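You operate a simulated robot arm through the tools that you are given. There is no shell and no other tool.

The job below is to be done with a simulated robot arm. You get a single attempt, and the scene is never put back.

JOB
Scrub the crust off the forceps joint, then line up the beaks and lock the vice.
Fine: the blue brush on this bench, put back after; once it is clean, swing the magnifier over; free the lock lever before you turn the knob; leave the magnifier over the vice. Where these are worked on the way, their far stop is far enough and under half their travel is too little: lock lever. What is to be rubbed or washed off counts as gone when no trace of it is left.

It is judged by the outcome, as a careful person would: the job done as asked, and still so three seconds after it is handed in. It fails if anything else is knocked over, pushed out of place, dropped, spilled or broken.

ROBOT AND FRAMES
A 7-joint arm with a two-finger parallel gripper, fixed in place. Base frame: the origin is at the foot of the arm, x ahead of it, y to its left, z up; the work surface is at about z = 0.915. Lengths are in m, angles in degrees, forces in N, time in s.
Its first joint turns from -166.0 to 166.0 degrees. Payload 1.57 kg.
The TCP is the grasp point between the finger pads, 0.03 m short of the fingertips. In the tool frame z runs along the fingers and y along their closing line. The gripper opens to 0.11 m. The fingers are 0.024 m wide and 0.012 m thick; the gripper's body (0.048 by 0.112 m) begins 0.078 m behind the TCP.
Orientation is that of the tool frame in the base frame, as [roll, pitch, yaw] about the fixed x, y, z axes, in that order (R = Rz(yaw) Ry(pitch) Rx(roll)). With the fingers straight down and closing along the base's y, the tool's x points along the base's -x, its y along +y and its z along -z.

CONTROLS
- The arm moves only by the tool send_rows. Its argument "increments" is a list of rows, each a list of 2 entries, a list of its own where there are three numbers: the shift along the base's x, y, z in m, then the turn, a rotation vector about the base's x, y, z in degrees. In form: [[[tx, ty, tz], [ax, ay, az]], ...]. A call has 1 to 20 rows; each row shifts and turns the commanded pose from where the row before left it. "fingers" is the opening, from 0 (shut) to 1 (fully open), set as the call begins (left out, the last holds). Each row takes 0.2 s and may step no farther than 0.05 m and 8.6 degrees from the row before; otherwise, or with a gripper value out of range, the whole call is refused. A pose out of reach is approached as far as the arm can. The call stops where the force on the tool passes 90 N (or 10 N more than at its start, if that is more) or the arm is blocked; 0.2 s more then pass. The fingers move at their own pace (about 0.108 m/s each) and stop on an object; they squeeze with about 26 N. The grip force told is the motor's: it shows also when the fingers shut on nothing. Time passes only in rows, and 0.2 s behind the last, so rows that do not move let the fingers close. The reply holds the time, the measured pose of the TCP, the force on the tool along the base axes, the opening and the grip force, in the units named above and with some noise, with the torque about the TCP (base axes, N m) and any sound that the robot's microphone picked up.
- Cameras (640 x 400 px; columns grow to the right, rows downward): "scene" is fixed at [0.0505, -0.6509, 1.694]; the picture's right is [0.65, -0.76, 0.00], its down [-0.63, -0.54, -0.56] and it looks along [0.42, 0.37, -0.83] (base axes); focal length 318 px, centre (320, 200). "wrist" rides on the gripper at [0.07, 0.016, -0.141] in the tool frame; the picture's right is [-0.23, 0.97, 0.00], its down [-0.86, -0.20, -0.48] and it looks along [-0.47, -0.11, 0.88] (tool axes); focal length 222 px, centre (320, 200). There is no depth. A picture from a camera that has moved, and an enlarged one, comes with that camera's place and axes in the base frame and with its lens.
- camera(camera): a new picture of that camera. No time passes.
- move_column(by): slides the trunk up (or, below 0, down) by that many m; the arm rides with it, the base frame stays. It gives what a move gives, with no picture.
- inspect(camera, box): a new picture of the part [left, top, right, bottom] of that camera's present view, enlarged. No time passes.
- hand_in(): hands the job in; it is judged then, once.

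Places have to be worked out from the pictures, the camera data and where the tool is seen. Open the gripper and draw the arm clear of the work before you hand the job in, unless the task says otherwise.

The tools are called after "Request:" as name(argument=value, ...) on one line, values as JSON. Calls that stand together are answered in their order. send_rows: Moves the arm, as the interface text tells. Its arguments: {"type":"object","properties":{"increments":{"type":"array"},"fingers":{"type":"number"}},"required":["increments"]} The other tools are called the same way: move_column (by) slides the trunk up or down; camera (camera) takes a picture; inspect (camera, box) takes an enlarged picture of a part of a camera's view; hand_in () hands the job in.

At the start:

```text
t: 0.0
tool_pos: [0.2501, -0.4343, 1.3983]
tool_rot: [-179.9, 0.0, 180.0]
ft_force: [-0.7, 0.0, 0.5]
moment: [0.01, -0.02, 0.02]
grip_width: 0.1101
finger_force: 0.1
trunk travel left (down, up): [-0.575, 0.035]
```

scene: 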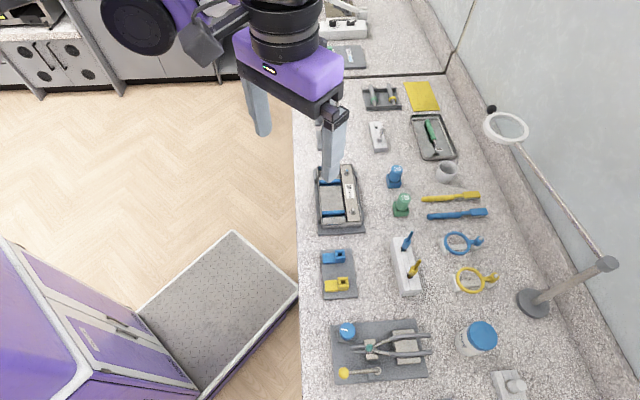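
wrist: 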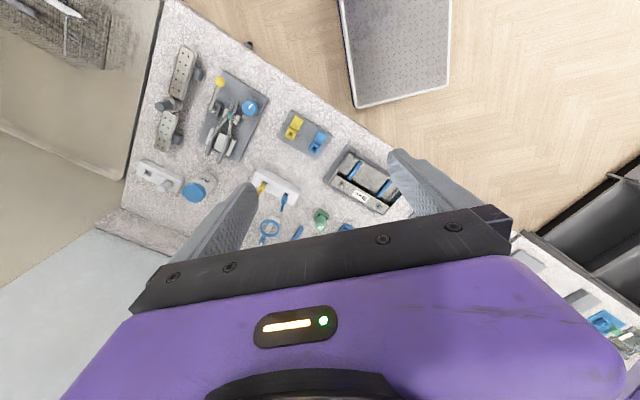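

The scene shows a long bench with a vice-like fixture holding forceps near the bottom, brushes in the middle and a magnifier on an arm at the right. I'll enlarge several parts to identify everything before moving.

Request:
inspect(camera="scene", box=[320, 310, 450, 391])

Request:
inspect(camera="scene", box=[370, 150, 530, 300])

Request:
inspect(camera="scene", box=[460, 80, 640, 330])

Request:
inspect(camera="wrist", box=[130, 20, 410, 240])

```text
4.92 times, centred on (385, 350) of scene
camera zoom: at [0.0505, -0.6509, 1.694], right [0.65, -0.76, 0.0], down [-0.63, -0.54, -0.56], along [0.42, 0.37, -0.83], focal length 1566 px, centre (0, -541)
```

zoom: 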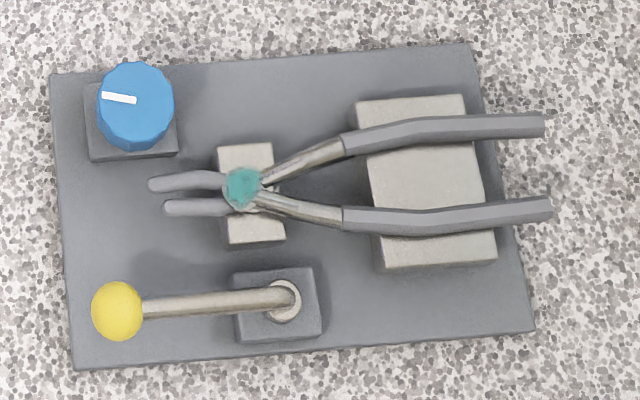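

```text
2.67 times, centred on (450, 225) of scene
camera zoom: at [0.0505, -0.6509, 1.694], right [0.65, -0.76, 0.0], down [-0.63, -0.54, -0.56], along [0.42, 0.37, -0.83], focal length 848 px, centre (-27, 133)
```

zoom: 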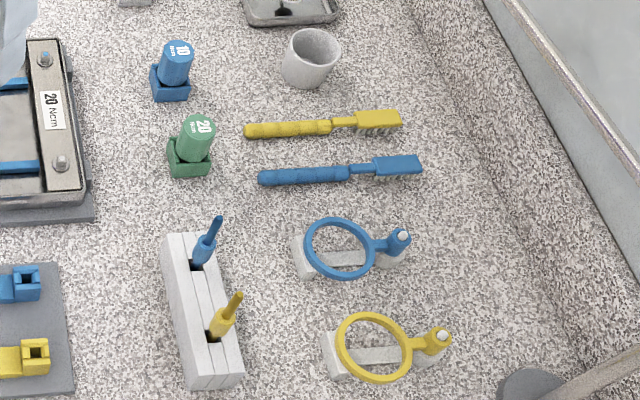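

```text
1.60 times, centred on (550, 205) of scene
camera zoom: at [0.0505, -0.6509, 1.694], right [0.65, -0.76, 0.0], down [-0.63, -0.54, -0.56], along [0.42, 0.37, -0.83], focal length 509 px, centre (-48, 192)
```

zoom: 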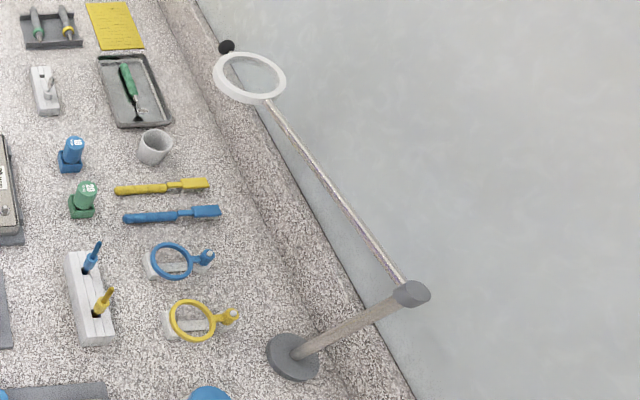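

```text
1.82 times, centred on (270, 130) of wrist
camera zoom: at [0.1814, -0.4181, 1.5396], right [0.23, 0.97, 0.0], down [0.86, -0.2, 0.48], along [0.47, -0.11, -0.88], focal length 404 px, centre (411, 327)
```

zoom: 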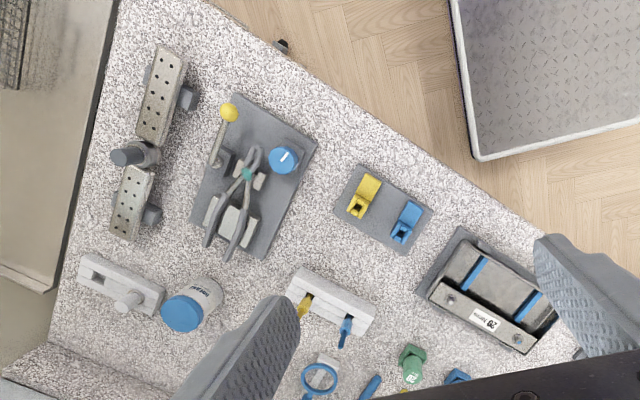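

The vice plate sits around (0.21, -0.66), with a turquoise crust at the forceps joint, a blue knob and a yellow-ball lever. The blue brush lies near (0.65, -0.63), and the magnifier post is near (0.55, -0.89). I'll turn the wrist and move in over the vice for a closer look.

Request:
send_rows(increments=[[[-0.006, -0.008, -0.02], [0, 0, -8]], [[-0.006, -0.008, -0.02], [0, 0, -8]], [[-0.006, -0.008, -0.02], [0, 0, -8]], [[-0.006, -0.008, -0.02], [0, 0, -8]], [[-0.006, -0.008, -0.02], [0, 0, -8]], [[-0.006, -0.008, -0.02], [0, 0, -8]], [[-0.006, -0.008, -0.02], [0, 0, -8]], [[-0.006, -0.008, -0.02], [0, 0, -8]], [[-0.006, -0.008, -0.02], [0, 0, -8]]], fingers=1)

```text
t: 2.0
tool_pos: [0.1953, -0.507, 1.2188]
tool_rot: [-180.0, -0.1, 107.7]
ft_force: [0.1, 0.3, 0.0]
moment: [0.05, -0.01, 0.05]
grip_width: 0.1098
finger_force: 0.1
trunk travel left (down, up): [-0.575, 0.035]
```

The arm is now near (0.195, -0.507, 1.219), above and on the base side of the vice. I'll look through the wrist camera.

Request:
camera(camera="wrist")

Request:
camera(camera="scene")

```text
taken
camera wrist: at [0.1906, -0.4354, 1.3592], right [1.0, 0.08, 0.0], down [0.07, -0.88, 0.48], along [0.04, -0.48, -0.88], focal length 222 px, centre (320, 200)
```

wrist: 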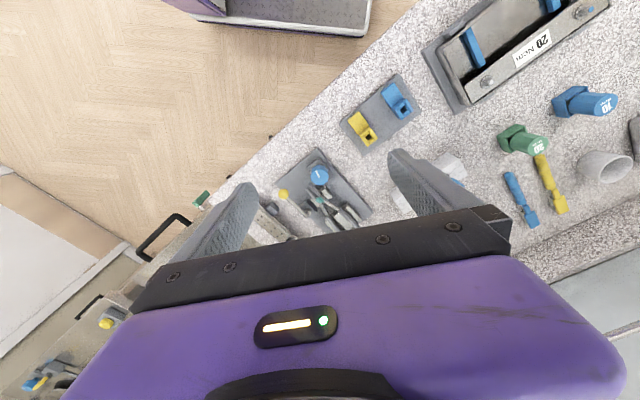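

```text
taken
```

scene: 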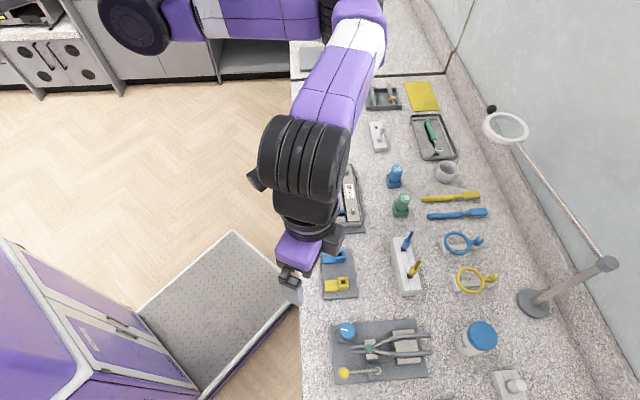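

The vice is visible between the fingers; I'll enlarge that part, and the brush area too.

Request:
inspect(camera="wrist", box=[250, 140, 390, 240])

Request:
inspect(camera="scene", box=[415, 180, 495, 230])

Request:
inspect(camera="scene", box=[470, 90, 630, 190])

```text
4.00 times, centred on (320, 190) of wrist
camera zoom: at [0.1906, -0.4354, 1.3592], right [1.0, 0.08, 0.0], down [0.07, -0.88, 0.48], along [0.04, -0.48, -0.88], focal length 888 px, centre (320, 240)
```

zoom: 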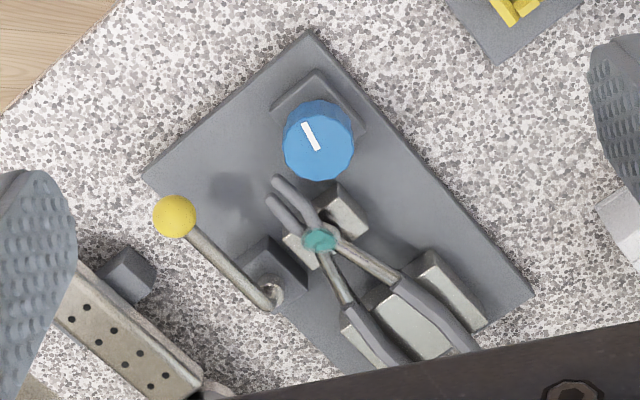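

```text
8.00 times, centred on (455, 205) of scene
camera zoom: at [0.0505, -0.6509, 1.694], right [0.65, -0.76, 0.0], down [-0.63, -0.54, -0.56], along [0.42, 0.37, -0.83], focal length 2545 px, centre (-760, 160)
```

zoom: 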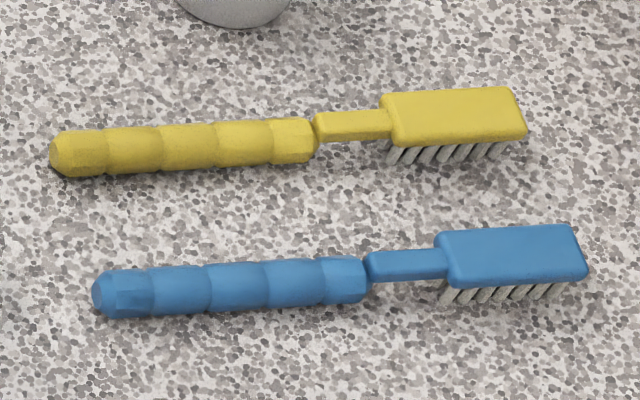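

```text
4.00 times, centred on (550, 140) of scene
camera zoom: at [0.0505, -0.6509, 1.694], right [0.65, -0.76, 0.0], down [-0.63, -0.54, -0.56], along [0.42, 0.37, -0.83], focal length 1272 px, centre (-600, 440)
```

zoom: 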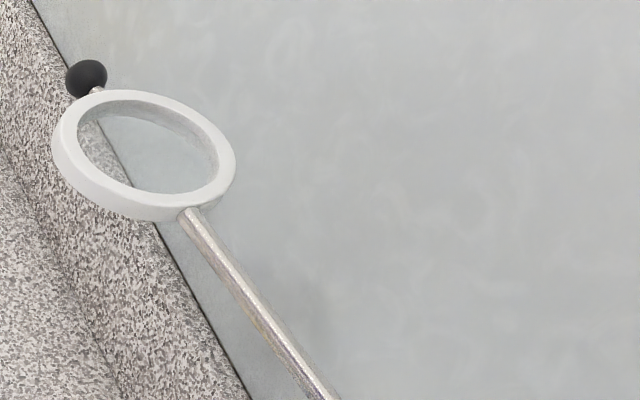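

Rays from both cameras agree: crust at about (0.207, -0.653, 0.96), knob top (0.205, -0.594, 0.967), lever ball (0.134, -0.641, 0.964), lever pivot (0.185, -0.691). The blue brush lies bristles-down from about (0.599, -0.577) to (0.717, -0.700), so I'm moving short of it to look from the wrist.

Request:
send_rows(increments=[[[0.043, -0.0064, -0.011], [0, 0, 2.98]], [[0.043, -0.0064, -0.011], [0, 0, 2.98]], [[0.043, -0.0064, -0.011], [0, 0, 2.98]], [[0.043, -0.0064, -0.011], [0, 0, 2.98]], [[0.043, -0.0064, -0.011], [0, 0, 2.98]], [[0.043, -0.0064, -0.011], [0, 0, 2.98]], [[0.043, -0.0064, -0.011], [0, 0, 2.98]], [[0.043, -0.0064, -0.011], [0, 0, 2.98]], [[0.043, -0.0064, -0.011], [0, 0, 2.98]]])

Request:
camera(camera="wrist")

Request:
camera(camera="scene")

```text
t: 4.0
tool_pos: [0.584, -0.565, 1.1201]
tool_rot: [180.0, -0.1, 134.7]
ft_force: [0.4, -0.1, -0.2]
moment: [-0.01, -0.02, 0.04]
grip_width: 0.1102
finger_force: 0.1
trunk travel left (down, up): [-0.575, 0.035]
```

```text
taken
camera wrist: at [0.5454, -0.5058, 1.2617], right [0.85, 0.52, 0.0], down [0.46, -0.75, 0.48], along [0.25, -0.41, -0.88], focal length 222 px, centre (320, 200)
```

wrist: 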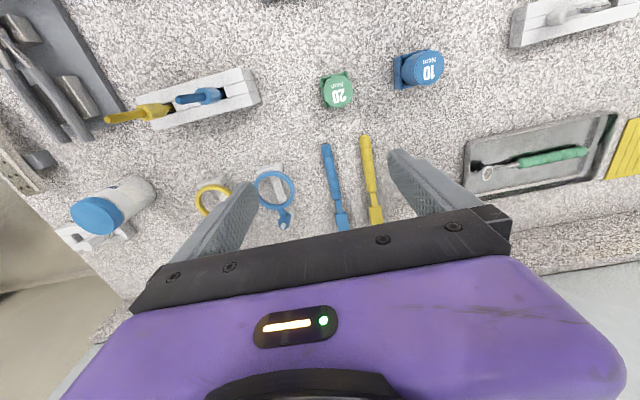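

```text
taken
```

scene: 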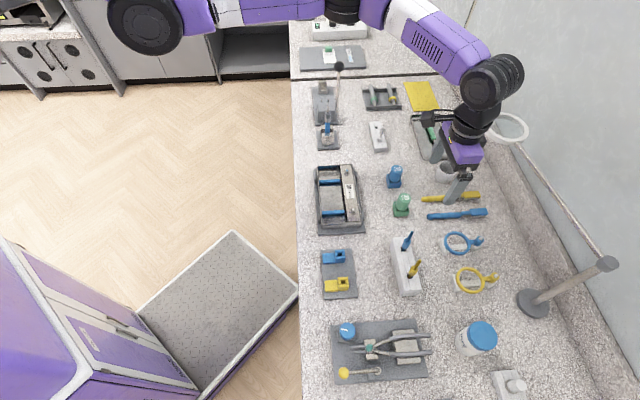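

The blue and yellow brushes lie side by side under the gripper; I'll enlarge to measure the handle and the gap between them.

Request:
inspect(camera="wrist", box=[280, 120, 420, 240])

```text
3.33 times, centred on (350, 180) of wrist
camera zoom: at [0.5454, -0.5058, 1.2617], right [0.85, 0.52, 0.0], down [0.46, -0.75, 0.48], along [0.25, -0.41, -0.88], focal length 740 px, centre (220, 267)
```

zoom: 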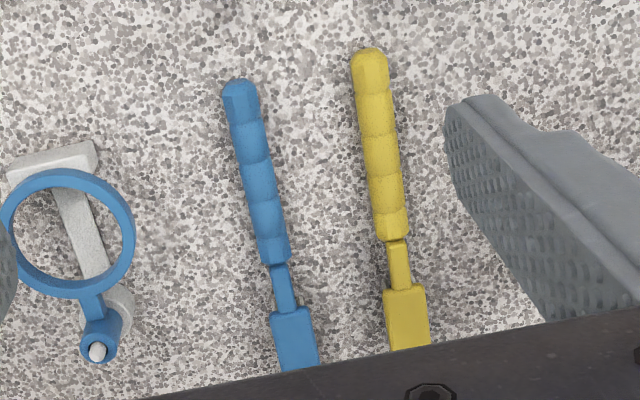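

The brushes are about 0.06 m apart, so I'll narrow the opening to about 0.046 m to straddle only the blue handle, then descend partway to check centring.

Request:
send_rows(increments=[[[0.012, -0.0115, -0.03], [0, 0, 0]], [[0.012, -0.0115, -0.03], [0, 0, 0]], [[0.012, -0.0115, -0.03], [0, 0, 0]], [[0.012, -0.0115, -0.03], [0, 0, 0]]], fingers=0.42)

Request:
camera(camera="wrist")

Request:
inspect(camera="scene", box=[400, 60, 560, 240])

```text
t: 5.0
tool_pos: [0.6315, -0.6093, 1.0009]
tool_rot: [179.9, 0.0, 134.8]
ft_force: [-0.1, -0.1, -0.1]
moment: [-0.03, -0.01, 0.0]
grip_width: 0.0463
finger_force: 0.0
trunk travel left (down, up): [-0.575, 0.035]
```

```text
taken
camera wrist: at [0.5957, -0.5497, 1.1416], right [0.85, 0.53, 0.0], down [0.46, -0.75, 0.48], along [0.25, -0.41, -0.88], focal length 222 px, centre (320, 200)
```

wrist: 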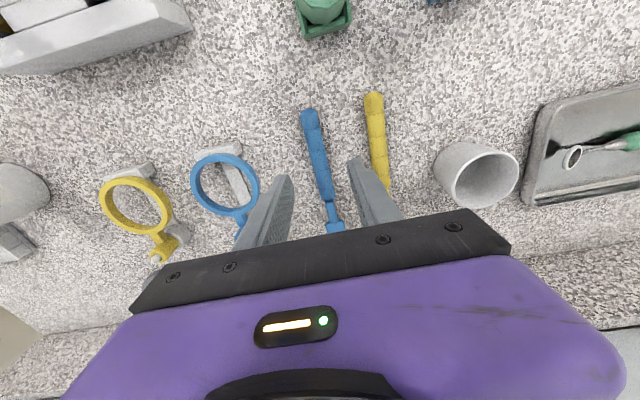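

```text
2.22 times, centred on (480, 150) of scene
camera zoom: at [0.0505, -0.6509, 1.694], right [0.65, -0.76, 0.0], down [-0.63, -0.54, -0.56], along [0.42, 0.37, -0.83], focal length 707 px, centre (-36, 311)
```

zoom: 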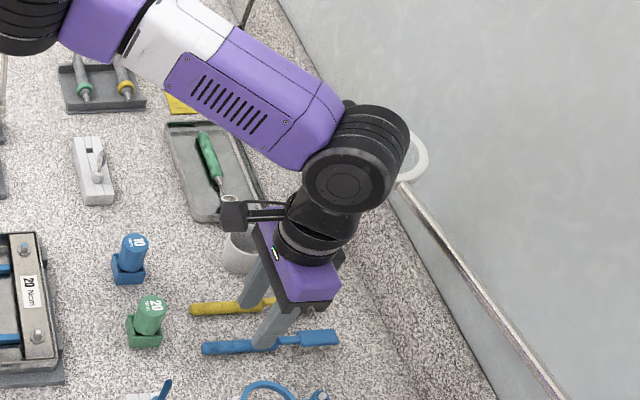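

The handle is centred between the fingers. The wrist housing is close to the magnifier ring, so I'll tilt the tool about 10° (fingertips outward) and grip slightly further back to keep clear, then descend to the handle.

Request:
send_rows(increments=[[[-0.0033, 0.0027, 0], [-3.55, -3.52, 0]], [[-0.0033, 0.0027, 0], [-3.55, -3.52, 0]], [[0, 0, -0.014], [0, 0, 0]], [[0, 0, -0.014], [0, 0, 0]], [[0, 0, -0.014], [0, 0, 0]], [[0, 0, -0.01], [0, 0, 0]]])

Request:
inspect(camera="wrist", box=[220, 80, 420, 240])

Request:
inspect(camera="scene", box=[400, 60, 560, 240])

```text
t: 6.4
tool_pos: [0.6256, -0.6047, 0.9466]
tool_rot: [179.9, 10.0, 134.7]
ft_force: [-0.7, 0.7, 0.7]
moment: [0.06, -0.03, 0.01]
grip_width: 0.0463
finger_force: 0.2
trunk travel left (down, up): [-0.575, 0.035]
```

```text
2.50 times, centred on (320, 160) of wrist
camera zoom: at [0.5717, -0.5267, 1.0734], right [0.85, 0.53, 0.04], down [0.39, -0.68, 0.62], along [0.35, -0.51, -0.78], focal length 555 px, centre (320, 300)
```

zoom: 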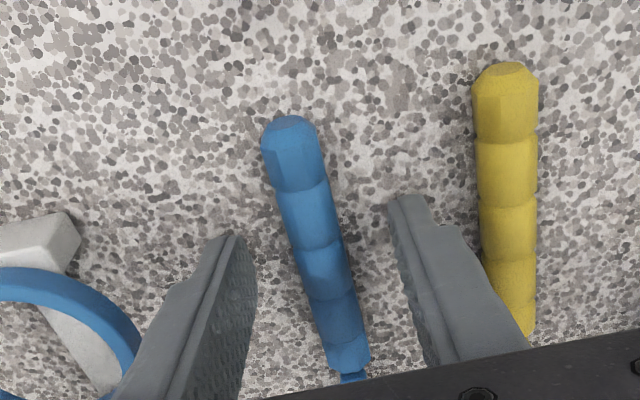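

```text
2.22 times, centred on (480, 150) of scene
camera zoom: at [0.0505, -0.6509, 1.694], right [0.65, -0.76, 0.0], down [-0.63, -0.54, -0.56], along [0.42, 0.37, -0.83], focal length 707 px, centre (-36, 311)
```

zoom: 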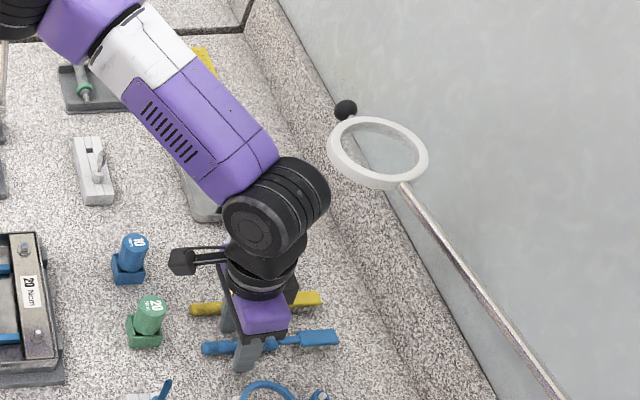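

The fingers straddle only the blue handle, with no contact force. I'm closing on it.

Request:
send_rows(increments=[[[0, 0, 0.001], [0, 0, 0]], [[0, 0, 0], [0, 0, 0]], [[0, 0, 0], [0, 0, 0]], [[0, 0, 0], [0, 0, 0]]], fingers=0)

Request:
inspect(camera="wrist", box=[220, 80, 420, 240])

```text
t: 7.4
tool_pos: [0.626, -0.603, 0.9487]
tool_rot: [-180.0, 10.0, 134.8]
ft_force: [-0.3, 0.7, 0.5]
moment: [0.03, -0.01, -0.03]
grip_width: 0.0149
finger_force: 25.7
trunk travel left (down, up): [-0.575, 0.035]
```

```text
2.50 times, centred on (320, 160) of wrist
camera zoom: at [0.5718, -0.5262, 1.0749], right [0.85, 0.53, 0.04], down [0.39, -0.68, 0.62], along [0.35, -0.51, -0.78], focal length 555 px, centre (320, 300)
```

zoom: 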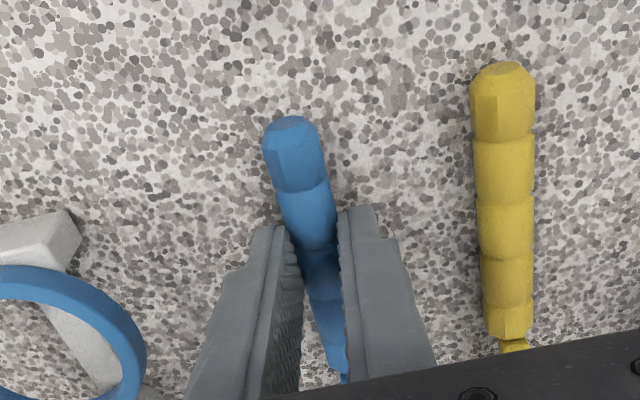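

The blue brush is gripped (width 0.015 m, 26 N). Put-back pose noted: TCP (0.626, -0.603, 0.948), yaw 134.8, tilt 10°. I'm lifting a little, pulling back towards the base clear of the magnifier arm, then carrying it to the vice while turning so the handle will come across the forceps from the open side.

Request:
send_rows(increments=[[[0, 0, 0.015], [0, 0, 0]], [[0, 0, 0.02], [0, 0, 0]], [[-0.03, 0.03, 0.02], [0, 0, 0]], [[-0.03, 0.03, 0.02], [0, 0, 0]], [[-0.03, 0.03, 0.02], [0, 0, 0]], [[-0.018, 0.0011, 0.006], [0, 0, -7.5]], [[-0.018, 0.0011, 0.006], [0, 0, -7.5]], [[-0.018, 0.0011, 0.006], [0, 0, -7.5]], [[-0.018, 0.0011, 0.006], [0, 0, -7.5]], [[-0.018, 0.0011, 0.006], [0, 0, -7.5]], [[-0.018, 0.0011, 0.006], [0, 0, -7.5]], [[-0.018, 0.0011, 0.006], [0, 0, -7.5]], [[-0.018, 0.0011, 0.006], [0, 0, -7.5]], [[-0.018, 0.0011, 0.006], [0, 0, -7.5]], [[-0.018, 0.0011, 0.006], [0, 0, -7.5]], [[-0.018, 0.0011, 0.006], [0, 0, -7.5]], [[-0.018, 0.0011, 0.006], [0, 0, -7.5]]])

Request:
camera(camera="wrist")

Request:
camera(camera="scene")

```text
t: 11.0
tool_pos: [0.3182, -0.5009, 1.1163]
tool_rot: [-180.0, 10.0, 44.7]
ft_force: [0.1, 0.3, 0.0]
moment: [0.05, 0.03, 0.01]
grip_width: 0.0
finger_force: 21.3
trunk travel left (down, up): [-0.575, 0.035]
```

```text
taken
camera wrist: at [0.3976, -0.4471, 1.2428], right [0.53, -0.85, 0.04], down [-0.68, -0.39, 0.62], along [-0.51, -0.35, -0.78], focal length 222 px, centre (320, 200)
```

wrist: 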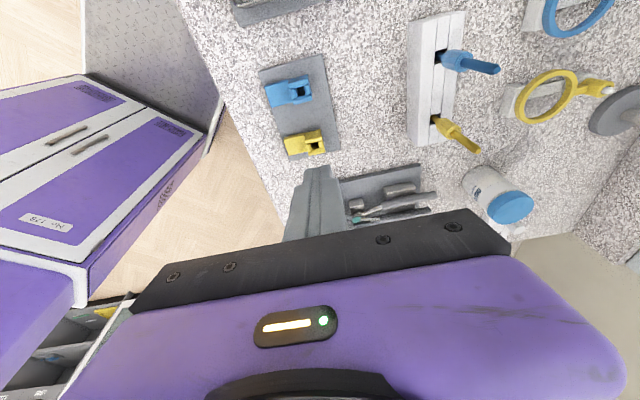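

```text
taken
```

scene: 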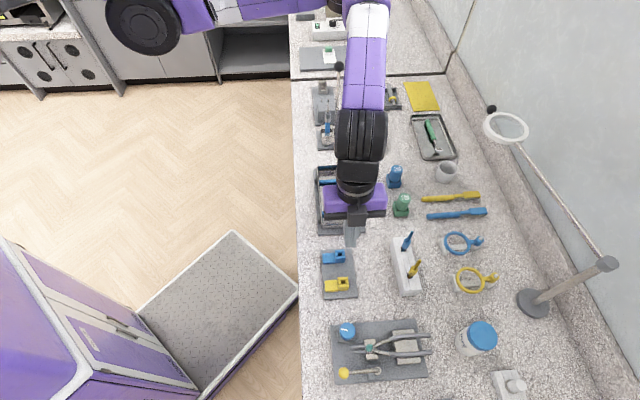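

The grip width is 0: the brush slipped out and appears to still be lying in its place. I'll inspect to confirm it hasn't moved.

Request:
inspect(camera="scene", box=[415, 180, 495, 230])

```text
8.00 times, centred on (455, 205) of scene
camera zoom: at [0.0505, -0.6509, 1.694], right [0.65, -0.76, 0.0], down [-0.63, -0.54, -0.56], along [0.42, 0.37, -0.83], focal length 2545 px, centre (-760, 160)
```

zoom: 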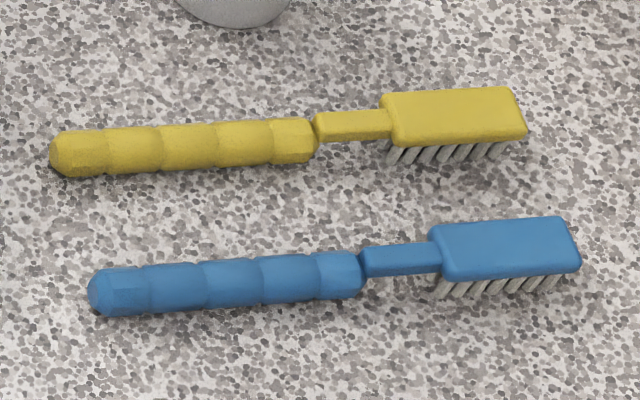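

The brush only shifted by a couple of millimetres and is still flat on the bench. Before going back, I'll use this viewpoint to look at the vice more closely.

Request:
inspect(camera="wrist", box=[330, 155, 450, 230])

Request:
inspect(camera="scene", box=[335, 330, 399, 370])

```text
5.33 times, centred on (390, 192) of wrist
camera zoom: at [0.3976, -0.4471, 1.2428], right [0.53, -0.85, 0.04], down [-0.68, -0.39, 0.62], along [-0.51, -0.35, -0.78], focal length 1185 px, centre (-53, 240)
```

zoom: 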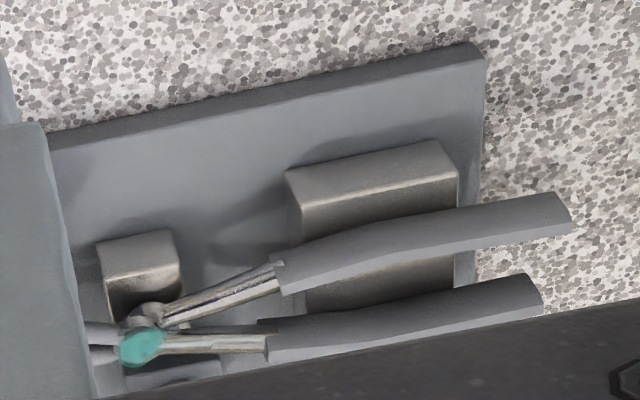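

```text
10.00 times, centred on (367, 350) of scene
camera zoom: at [0.0505, -0.6509, 1.694], right [0.65, -0.76, 0.0], down [-0.63, -0.54, -0.56], along [0.42, 0.37, -0.83], focal length 3181 px, centre (-150, -1300)
```

zoom: 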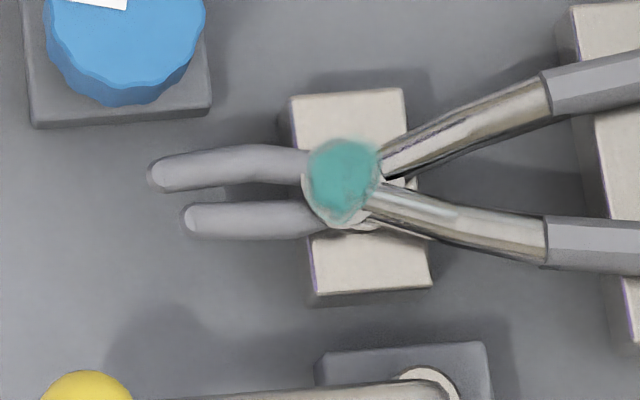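

The blue brush must be gripped lower, with the fingertips right at bench level. I'm retracing to above it with less tilt (about 4°), gripping slightly further back along the handle.

Request:
send_rows(increments=[[[0.01815, -0.001, -0.0047], [0, 0, 7.52]], [[0.01815, -0.001, -0.0047], [0, 0, 7.52]], [[0.01815, -0.001, -0.0047], [0, 0, 7.52]], [[0.01815, -0.001, -0.0047], [0, 0, 7.52]], [[0.01815, -0.001, -0.0047], [0, 0, 7.52]], [[0.01815, -0.001, -0.0047], [0, 0, 7.52]], [[0.01815, -0.001, -0.0047], [0, 0, 7.52]], [[0.01815, -0.001, -0.0047], [0, 0, 7.52]], [[0.01815, -0.001, -0.0047], [0, 0, 7.52]], [[0.01815, -0.001, -0.0047], [0, 0, 7.52]], [[0.01815, -0.001, -0.0047], [0, 0, 7.52]], [[0.01815, -0.001, -0.0047], [0, 0, 7.52]], [[0.029, -0.029, -0.01], [2.12, 2.12, 0]], [[0.029, -0.029, -0.02], [2.12, 2.12, 0]], [[0.029, -0.0293, -0.03], [0, 0, 0]], [[0, 0, -0.02], [0, 0, 0]]], fingers=0.42)

Request:
inspect(camera="wrist", box=[220, 80, 420, 240])

Request:
inspect(camera="scene", box=[400, 60, 560, 240])

```text
refused: row 15 steps farther than a row can; nothing moved
```

```text
2.50 times, centred on (320, 160) of wrist
camera zoom: at [0.3976, -0.4471, 1.2428], right [0.53, -0.85, 0.04], down [-0.68, -0.39, 0.62], along [-0.51, -0.35, -0.78], focal length 555 px, centre (320, 300)
```

zoom: 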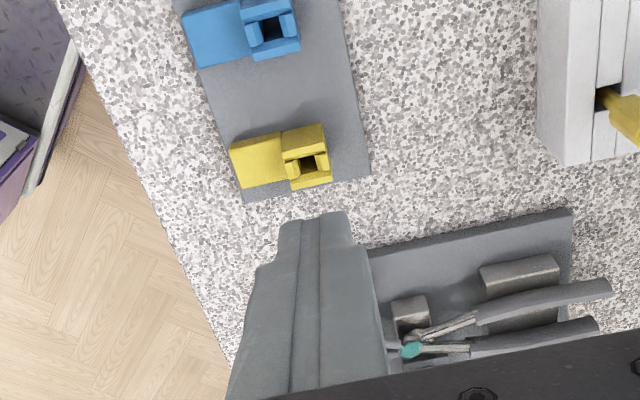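

```text
2.22 times, centred on (480, 150) of scene
camera zoom: at [0.0505, -0.6509, 1.694], right [0.65, -0.76, 0.0], down [-0.63, -0.54, -0.56], along [0.42, 0.37, -0.83], focal length 707 px, centre (-36, 311)
```

zoom: 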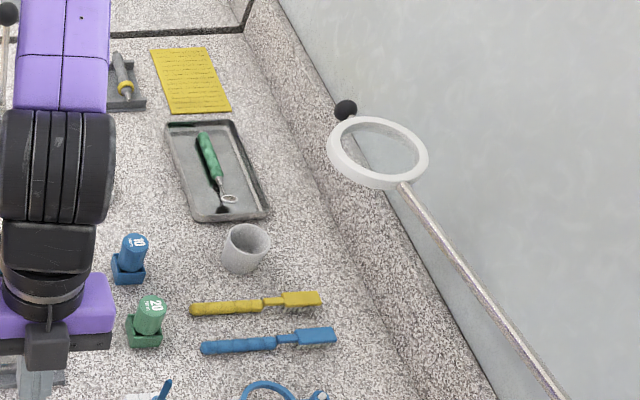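

One row was a hair too long and the call was refused. I'm resending it with the final approach split into smaller steps.

Request:
send_rows(increments=[[[0.01815, -0.001, -0.0047], [0, 0, 7.52]], [[0.01815, -0.001, -0.0047], [0, 0, 7.52]], [[0.01815, -0.001, -0.0047], [0, 0, 7.52]], [[0.01815, -0.001, -0.0047], [0, 0, 7.52]], [[0.01815, -0.001, -0.0047], [0, 0, 7.52]], [[0.01815, -0.001, -0.0047], [0, 0, 7.52]], [[0.01815, -0.001, -0.0047], [0, 0, 7.52]], [[0.01815, -0.001, -0.0047], [0, 0, 7.52]], [[0.01815, -0.001, -0.0047], [0, 0, 7.52]], [[0.01815, -0.001, -0.0047], [0, 0, 7.52]], [[0.01815, -0.001, -0.0047], [0, 0, 7.52]], [[0.01815, -0.001, -0.0047], [0, 0, 7.52]], [[0.022, -0.022, -0.01], [2.12, 2.12, 0]], [[0.022, -0.022, -0.01], [2.12, 2.12, 0]], [[0.022, -0.022, -0.015], [0, 0, 0]], [[0.021, -0.0213, -0.02], [0, 0, 0]], [[0, 0, -0.02], [0, 0, 0]]], fingers=0.42)

Request:
inspect(camera="wrist", box=[220, 80, 420, 240])

Request:
inspect(camera="scene", box=[400, 60, 560, 240])

```text
t: 14.6
tool_pos: [0.6234, -0.5992, 0.9823]
tool_rot: [-180.0, 4.0, 135.0]
ft_force: [0.2, 0.3, 0.0]
moment: [-0.01, 0.0, 0.01]
grip_width: 0.0461
finger_force: 0.0
trunk travel left (down, up): [-0.575, 0.035]
```

```text
2.50 times, centred on (320, 160) of wrist
camera zoom: at [0.5794, -0.5327, 1.1191], right [0.85, 0.53, 0.02], down [0.44, -0.72, 0.54], along [0.29, -0.45, -0.84], focal length 555 px, centre (320, 300)
```

zoom: 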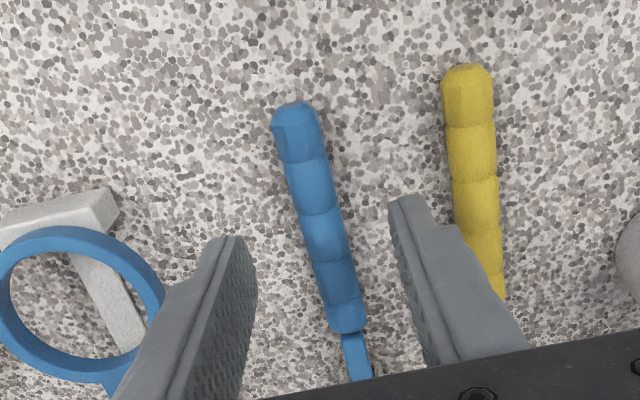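

```text
2.22 times, centred on (480, 150) of scene
camera zoom: at [0.0505, -0.6509, 1.694], right [0.65, -0.76, 0.0], down [-0.63, -0.54, -0.56], along [0.42, 0.37, -0.83], focal length 707 px, centre (-36, 311)
```

zoom: 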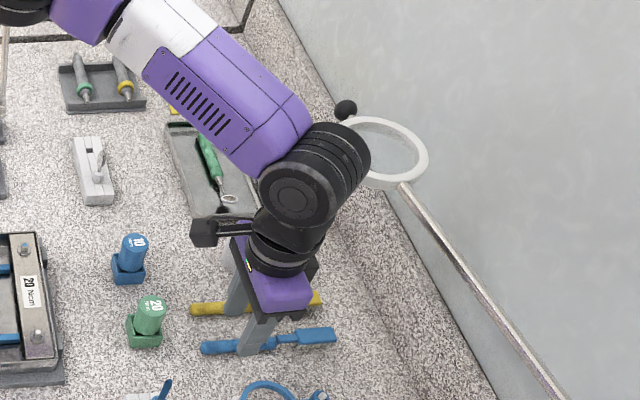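

The handle is centred and the housing stays clear of the ring. I'm descending until the fingertips are at bench level.

Request:
send_rows(increments=[[[0, 0, -0.012], [0, 0, 0]], [[0, 0, -0.012], [0, 0, 0]], [[0, 0, -0.011], [0, 0, 0]], [[0, 0, 0], [0, 0, 0]]])

```text
t: 15.6
tool_pos: [0.6235, -0.601, 0.9503]
tool_rot: [180.0, 4.1, 134.9]
ft_force: [-0.7, -0.4, -0.1]
moment: [-0.02, -0.02, -0.03]
grip_width: 0.0462
finger_force: 0.1
trunk travel left (down, up): [-0.575, 0.035]
```

The measured height is 0.950 with no contact. I'm creeping down in small steps to feel the bench.

Request:
send_rows(increments=[[[0, 0, -0.0015], [0, 0, 0]], [[0, 0, -0.001], [0, 0, 0]], [[0, 0, 0], [0, 0, 0]]])

```text
t: 16.4
tool_pos: [0.6239, -0.6012, 0.9471]
tool_rot: [180.0, 4.0, 135.0]
ft_force: [-1.1, 0.5, -0.3]
moment: [0.0, 0.03, 0.02]
grip_width: 0.0463
finger_force: 0.1
trunk travel left (down, up): [-0.575, 0.035]
```

Request:
send_rows(increments=[[[0, 0, -0.001], [0, 0, 0]], [[0, 0, -0.001], [0, 0, 0]], [[0, 0, 0], [0, 0, 0]]])

```text
t: 17.2
tool_pos: [0.623, -0.6005, 0.9454]
tool_rot: [-179.9, 4.0, 135.0]
ft_force: [-0.6, 0.7, 11.3]
moment: [0.29, -0.1, 0.04]
grip_width: 0.0469
finger_force: 0.3
trunk travel left (down, up): [-0.575, 0.035]
```

An 11 N upward force means the fingertips are touching the bench. I'm backing off half a millimetre and closing on the handle, then lifting 1 cm as a check.

Request:
send_rows(increments=[[[0, 0, 0.0007], [0, 0, 0]], [[0, 0, 0], [0, 0, 0]], [[0, 0, 0], [0, 0, 0]], [[0, 0, 0], [0, 0, 0]]], fingers=0)

Request:
send_rows(increments=[[[0, 0, 0.003], [0, 0, 0]], [[0, 0, 0.003], [0, 0, 0]], [[0, 0, 0.004], [0, 0, 0]]])

Request:
inspect(camera="wrist", box=[220, 80, 420, 240])

Request:
inspect(camera="scene", box=[415, 180, 495, 230])

```text
t: 18.2
tool_pos: [0.6243, -0.6017, 0.945]
tool_rot: [180.0, 3.9, 135.1]
ft_force: [3.3, -1.5, 7.5]
moment: [0.01, -0.05, 0.01]
grip_width: 0.0147
finger_force: 26.2
trunk travel left (down, up): [-0.575, 0.035]
```

```text
t: 19.0
tool_pos: [0.6232, -0.6005, 0.9553]
tool_rot: [-180.0, 3.9, 135.2]
ft_force: [-0.1, -0.2, -0.6]
moment: [0.01, 0.01, 0.0]
grip_width: 0.0149
finger_force: 25.8
trunk travel left (down, up): [-0.575, 0.035]
```

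```text
2.50 times, centred on (320, 160) of wrist
camera zoom: at [0.5788, -0.5334, 1.0913], right [0.85, 0.53, 0.02], down [0.44, -0.72, 0.54], along [0.29, -0.45, -0.84], focal length 555 px, centre (320, 300)
```

zoom: 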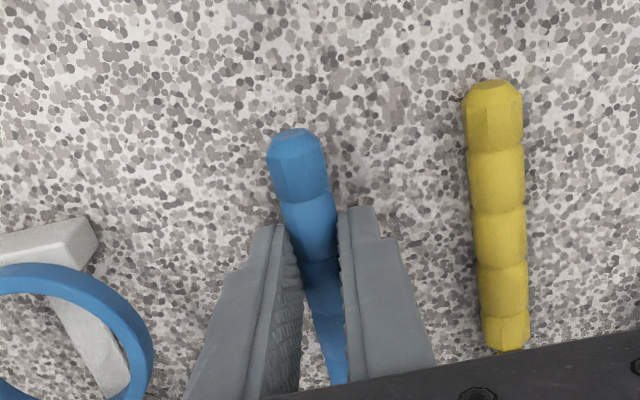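

```text
8.00 times, centred on (455, 205) of scene
camera zoom: at [0.0505, -0.6509, 1.694], right [0.65, -0.76, 0.0], down [-0.63, -0.54, -0.56], along [0.42, 0.37, -0.83], focal length 2545 px, centre (-760, 160)
```

zoom: 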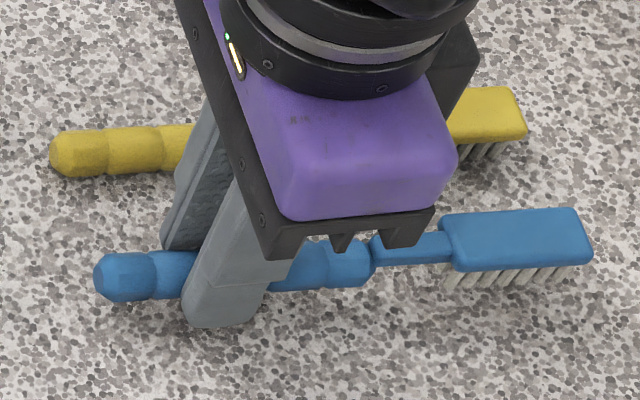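

The brush appears to have risen with the gripper. I'm lifting a little more and pulling back slowly, then checking the grip width again.

Request:
send_rows(increments=[[[0, 0, 0.008], [0, 0, 0]], [[0, 0, 0.01], [0, 0, 0]], [[0, 0, 0.01], [0, 0, 0]], [[-0.015, 0.015, 0.01], [0, 0, 0]], [[-0.02, 0.02, 0.01], [0, 0, 0]], [[-0.02, 0.02, 0.015], [0, 0, 0]]])

Request:
inspect(camera="scene", box=[390, 130, 510, 230])

```text
t: 20.4
tool_pos: [0.5693, -0.5469, 1.0178]
tool_rot: [180.0, 3.9, 135.1]
ft_force: [0.2, -0.2, 0.1]
moment: [0.02, 0.0, 0.02]
grip_width: 0.0149
finger_force: 26.1
trunk travel left (down, up): [-0.575, 0.035]
```

```text
4.00 times, centred on (450, 180) of scene
camera zoom: at [0.0505, -0.6509, 1.694], right [0.65, -0.76, 0.0], down [-0.63, -0.54, -0.56], along [0.42, 0.37, -0.83], focal length 1272 px, centre (-200, 280)
```

zoom: 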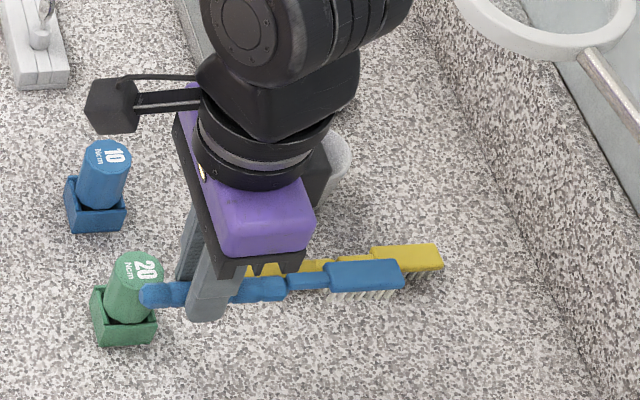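

The brush is firmly held and off the bench. I'm raising it and carrying it to the vice, turning so the handle lies across from the open (upper) side.

Request:
send_rows(increments=[[[0, 0, 0.02], [0, 0, 0]], [[0, 0, 0.02], [0, 0, 0]], [[0, 0, 0.02], [0, 0, 0]], [[-0.02, 0.0014, 0.0025], [0, 0, -7.5]], [[-0.02, 0.0014, 0.0025], [0, 0, -7.5]], [[-0.02, 0.0014, 0.0025], [0, 0, -7.5]], [[-0.02, 0.0014, 0.0025], [0, 0, -7.5]], [[-0.02, 0.0014, 0.0025], [0, 0, -7.5]], [[-0.02, 0.0014, 0.0025], [0, 0, -7.5]], [[-0.02, 0.0014, 0.0025], [0, 0, -7.5]], [[-0.02, 0.0014, 0.0025], [0, 0, -7.5]], [[-0.02, 0.0014, 0.0025], [0, 0, -7.5]], [[-0.02, 0.0014, 0.0025], [0, 0, -7.5]], [[-0.02, 0.0014, 0.0025], [0, 0, -7.5]], [[-0.02, 0.0014, 0.0025], [0, 0, -7.5]]])

Request:
camera(camera="scene")

Request:
camera(camera="wrist")

```text
t: 23.6
tool_pos: [0.3381, -0.5292, 1.1071]
tool_rot: [-180.0, 4.0, 48.6]
ft_force: [0.5, 0.0, -0.5]
moment: [0.0, -0.03, -0.04]
grip_width: 0.0146
finger_force: 25.8
out of reach, approached as far as the arm can: row 15
trunk travel left (down, up): [-0.575, 0.035]
```

```text
taken
```

scene: 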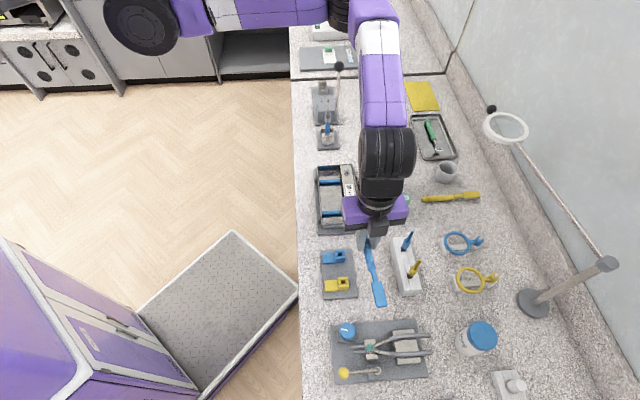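

```text
taken
camera wrist: at [0.4037, -0.4809, 1.2429], right [0.58, -0.81, 0.02], down [-0.69, -0.48, 0.54], along [-0.43, -0.32, -0.84], focal length 222 px, centre (320, 200)
```

wrist: 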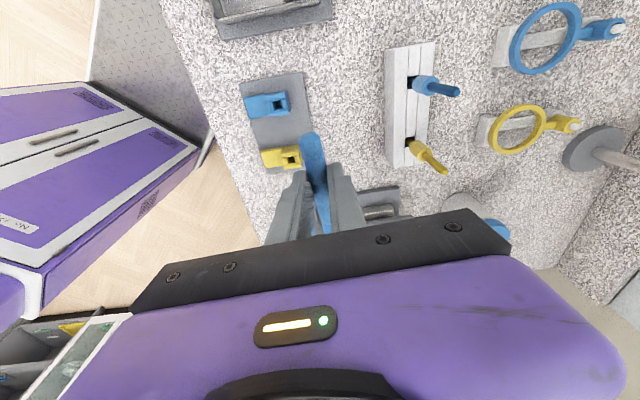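

The turn stopped at yaw 48.6 (wrist limit here), which is still fine. I'm moving closer so the brush head hovers over the crust, and then I'll check the view.

Request:
send_rows(increments=[[[-0.015, -0.0125, -0.012], [0, 0, 0]], [[-0.015, -0.0125, -0.012], [0, 0, 0]], [[-0.015, -0.0125, -0.012], [0, 0, 0]], [[-0.0146, -0.0128, -0.012], [0, 0, 0]], [[0, 0, -0.008], [0, 0, 0]]])

Request:
inspect(camera="scene", box=[320, 290, 464, 380])

Request:
camera(camera="wrist")

```text
t: 24.8
tool_pos: [0.2779, -0.5805, 1.0502]
tool_rot: [180.0, 4.0, 48.9]
ft_force: [0.3, -0.5, 0.5]
moment: [0.0, -0.06, -0.02]
grip_width: 0.0145
finger_force: 25.6
trunk travel left (down, up): [-0.575, 0.035]
```

```text
4.44 times, centred on (392, 335) of scene
camera zoom: at [0.0505, -0.6509, 1.694], right [0.65, -0.76, 0.0], down [-0.63, -0.54, -0.56], along [0.42, 0.37, -0.83], focal length 1414 px, centre (0, -400)
```

zoom: 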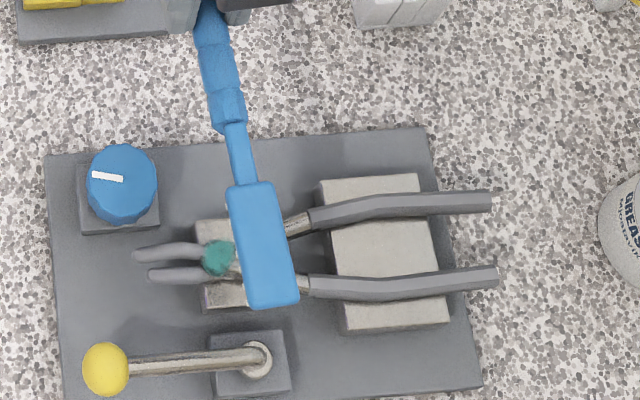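

```text
taken
camera wrist: at [0.3435, -0.5323, 1.1872], right [0.58, -0.81, 0.02], down [-0.69, -0.48, 0.54], along [-0.43, -0.32, -0.84], focal length 222 px, centre (320, 200)
```

wrist: 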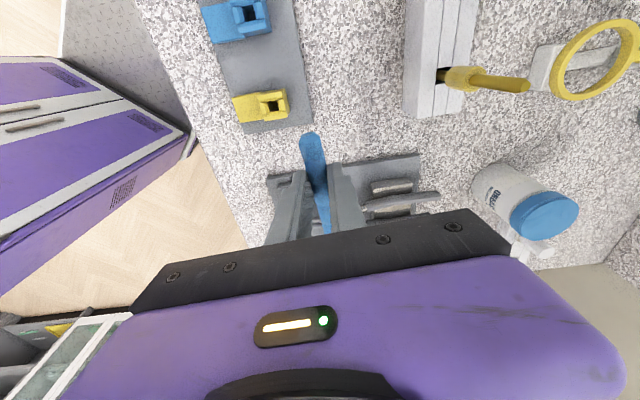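

The head centre is roughly 1 cm past the crust on the far side. I'm shifting back about 9 mm and lowering toward the joint.

Request:
send_rows(increments=[[[-0.0005, 0.0045, -0.01], [0, 0, 0]], [[-0.0005, 0.0045, -0.01], [0, 0, 0]], [[0, 0, -0.01], [0, 0, 0]], [[0, 0, -0.01], [0, 0, 0]], [[0, 0, 0], [0, 0, 0]]])

Request:
inspect(camera="scene", box=[320, 310, 432, 380])

```text
t: 26.0
tool_pos: [0.2791, -0.5712, 1.01]
tool_rot: [-179.9, 4.1, 48.7]
ft_force: [0.3, 0.3, -0.4]
moment: [0.03, 0.0, -0.03]
grip_width: 0.0147
finger_force: 26.3
trunk travel left (down, up): [-0.575, 0.035]
```

```text
5.71 times, centred on (376, 345) of scene
camera zoom: at [0.0505, -0.6509, 1.694], right [0.65, -0.76, 0.0], down [-0.63, -0.54, -0.56], along [0.42, 0.37, -0.83], focal length 1818 px, centre (0, -629)
```

zoom: 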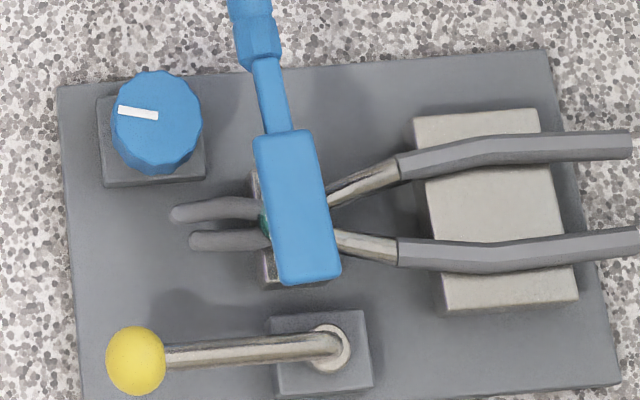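

The head centre now projects onto the crust (about (0.205, -0.655)). I'm lowering in small steps until the bristles touch.

Request:
send_rows(increments=[[[0.001, 0.001, -0.005], [0, 0, 0]], [[0, 0, -0.004], [0, 0, 0]], [[0, 0, -0.003], [0, 0, 0]], [[0, 0, -0.002], [0, 0, 0]]])

Request:
inspect(camera="scene", box=[320, 310, 432, 380])

```text
t: 27.0
tool_pos: [0.2774, -0.5688, 0.9963]
tool_rot: [-180.0, 3.9, 48.8]
ft_force: [0.9, -0.3, -0.8]
moment: [0.02, -0.03, 0.02]
grip_width: 0.0146
finger_force: 26.4
trunk travel left (down, up): [-0.575, 0.035]
```

```text
5.71 times, centred on (376, 345) of scene
camera zoom: at [0.0505, -0.6509, 1.694], right [0.65, -0.76, 0.0], down [-0.63, -0.54, -0.56], along [0.42, 0.37, -0.83], focal length 1818 px, centre (0, -629)
```

zoom: 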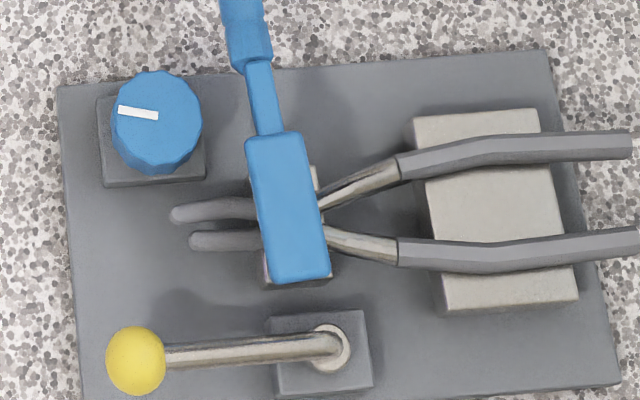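

No contact yet at 0.996. I'm continuing down gently.

Request:
send_rows(increments=[[[0, 0, -0.002], [0, 0, 0]], [[0, 0, -0.002], [0, 0, 0]], [[0, 0, 0], [0, 0, 0]]])

```text
t: 27.8
tool_pos: [0.2781, -0.5694, 0.9936]
tool_rot: [179.9, 4.1, 48.8]
ft_force: [-0.3, 0.3, -0.6]
moment: [-0.01, 0.0, -0.03]
grip_width: 0.0148
finger_force: 25.6
trunk travel left (down, up): [-0.575, 0.035]
```

Request:
send_rows(increments=[[[0, 0, -0.002], [0, 0, 0]], [[0, 0, -0.002], [0, 0, 0]], [[0, 0, 0], [0, 0, 0]]])

Request:
inspect(camera="scene", box=[336, 325, 416, 375])

```text
t: 28.6
tool_pos: [0.2791, -0.5691, 0.9878]
tool_rot: [179.9, 4.0, 48.8]
ft_force: [1.6, 2.9, 6.8]
moment: [-0.52, 0.46, -0.03]
grip_width: 0.0147
finger_force: 25.9
trunk travel left (down, up): [-0.575, 0.035]
```

```text
8.00 times, centred on (376, 350) of scene
camera zoom: at [0.0505, -0.6509, 1.694], right [0.65, -0.76, 0.0], down [-0.63, -0.54, -0.56], along [0.42, 0.37, -0.83], focal length 2545 px, centre (-128, -1000)
```

zoom: 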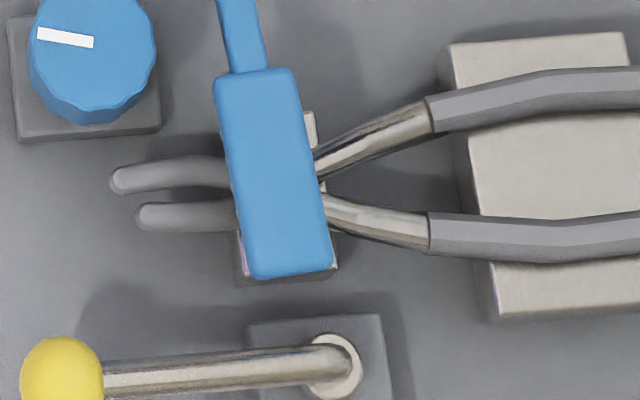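

The bristles are on the joint with about 7 N. I'm scrubbing with short back-and-forth strokes along and across.

Request:
send_rows(increments=[[[0.0066, 0.0075, 0], [0, 0, 0]], [[-0.0066, -0.0075, 0], [0, 0, 0]], [[-0.0066, -0.0075, 0], [0, 0, 0]], [[0.0066, 0.0075, 0], [0, 0, 0]], [[0.0066, 0.0075, 0], [0, 0, 0]], [[-0.0066, -0.0075, 0], [0, 0, 0]], [[-0.0066, -0.0075, 0], [0, 0, 0]], [[0.0066, 0.0075, 0], [0, 0, 0]], [[0.006, -0.0053, 0], [0, 0, 0]], [[-0.006, 0.0053, 0], [0, 0, 0]], [[-0.006, 0.0053, 0], [0, 0, 0]], [[0.006, -0.0053, 0], [0, 0, 0]], [[0.006, -0.0053, 0], [0, 0, 0]], [[-0.006, 0.0053, 0], [0, 0, 0]], [[-0.006, 0.0053, 0], [0, 0, 0]], [[0.006, -0.0053, 0], [0, 0, 0]]])

Request:
inspect(camera="scene", box=[336, 325, 416, 375])

```text
t: 32.0
tool_pos: [0.2784, -0.5691, 0.9892]
tool_rot: [-180.0, 4.0, 48.8]
ft_force: [0.0, 0.2, -0.1]
moment: [0.03, 0.01, -0.03]
grip_width: 0.0144
finger_force: 26.1
trunk travel left (down, up): [-0.575, 0.035]
```

```text
8.00 times, centred on (376, 350) of scene
camera zoom: at [0.0505, -0.6509, 1.694], right [0.65, -0.76, 0.0], down [-0.63, -0.54, -0.56], along [0.42, 0.37, -0.83], focal length 2545 px, centre (-128, -1000)
```

zoom: 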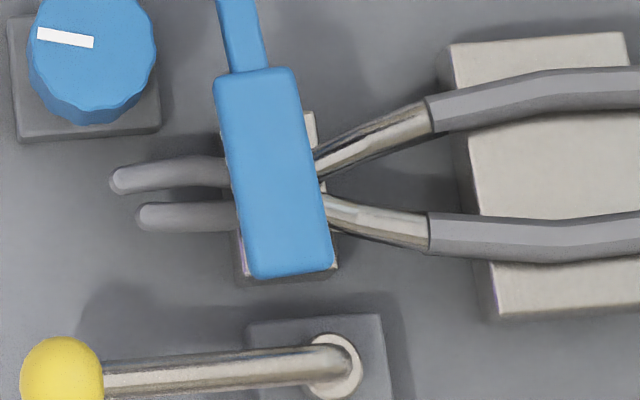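

The contact force has dropped to zero, so either the crust has thinned or the brush shifted. I'm lifting and pulling the brush back to look at the joint.

Request:
send_rows(increments=[[[0, 0, 0.015], [0, 0, 0]], [[0.0165, 0.0188, 0.01], [0, 0, 0]], [[0.0165, 0.0188, 0], [0, 0, 0]]])

Request:
inspect(camera="scene", box=[336, 325, 416, 375])

Request:
inspect(camera="scene", box=[320, 240, 480, 380])

```text
t: 32.8
tool_pos: [0.3124, -0.5308, 1.013]
tool_rot: [-180.0, 3.9, 48.8]
ft_force: [-0.8, 0.3, -0.5]
moment: [0.02, -0.08, -0.01]
grip_width: 0.0148
finger_force: 26.2
trunk travel left (down, up): [-0.575, 0.035]
```

```text
8.00 times, centred on (376, 350) of scene
camera zoom: at [0.0505, -0.6509, 1.694], right [0.65, -0.76, 0.0], down [-0.63, -0.54, -0.56], along [0.42, 0.37, -0.83], focal length 2545 px, centre (-128, -1000)
```

zoom: 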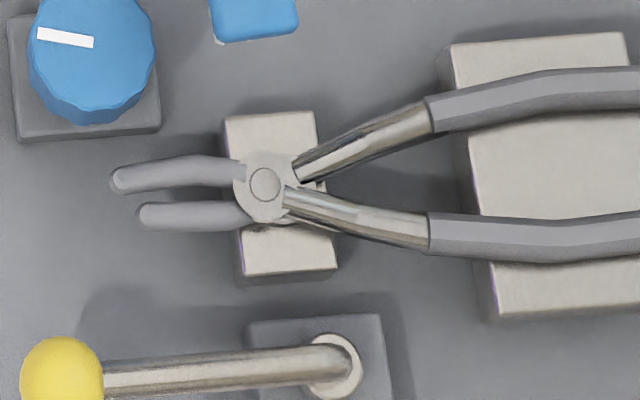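

```text
2.86 times, centred on (400, 310) of scene
camera zoom: at [0.0505, -0.6509, 1.694], right [0.65, -0.76, 0.0], down [-0.63, -0.54, -0.56], along [0.42, 0.37, -0.83], focal length 909 px, centre (91, -114)
```

zoom: 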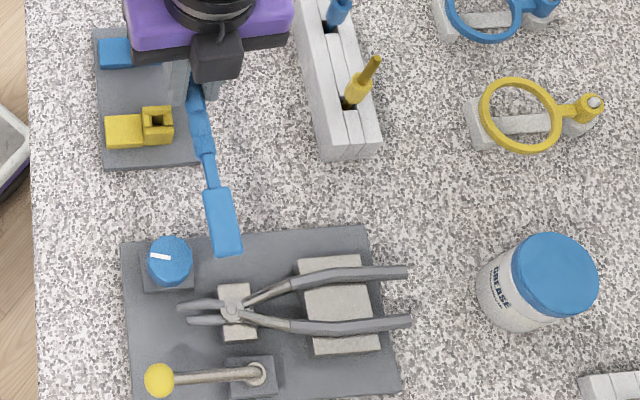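

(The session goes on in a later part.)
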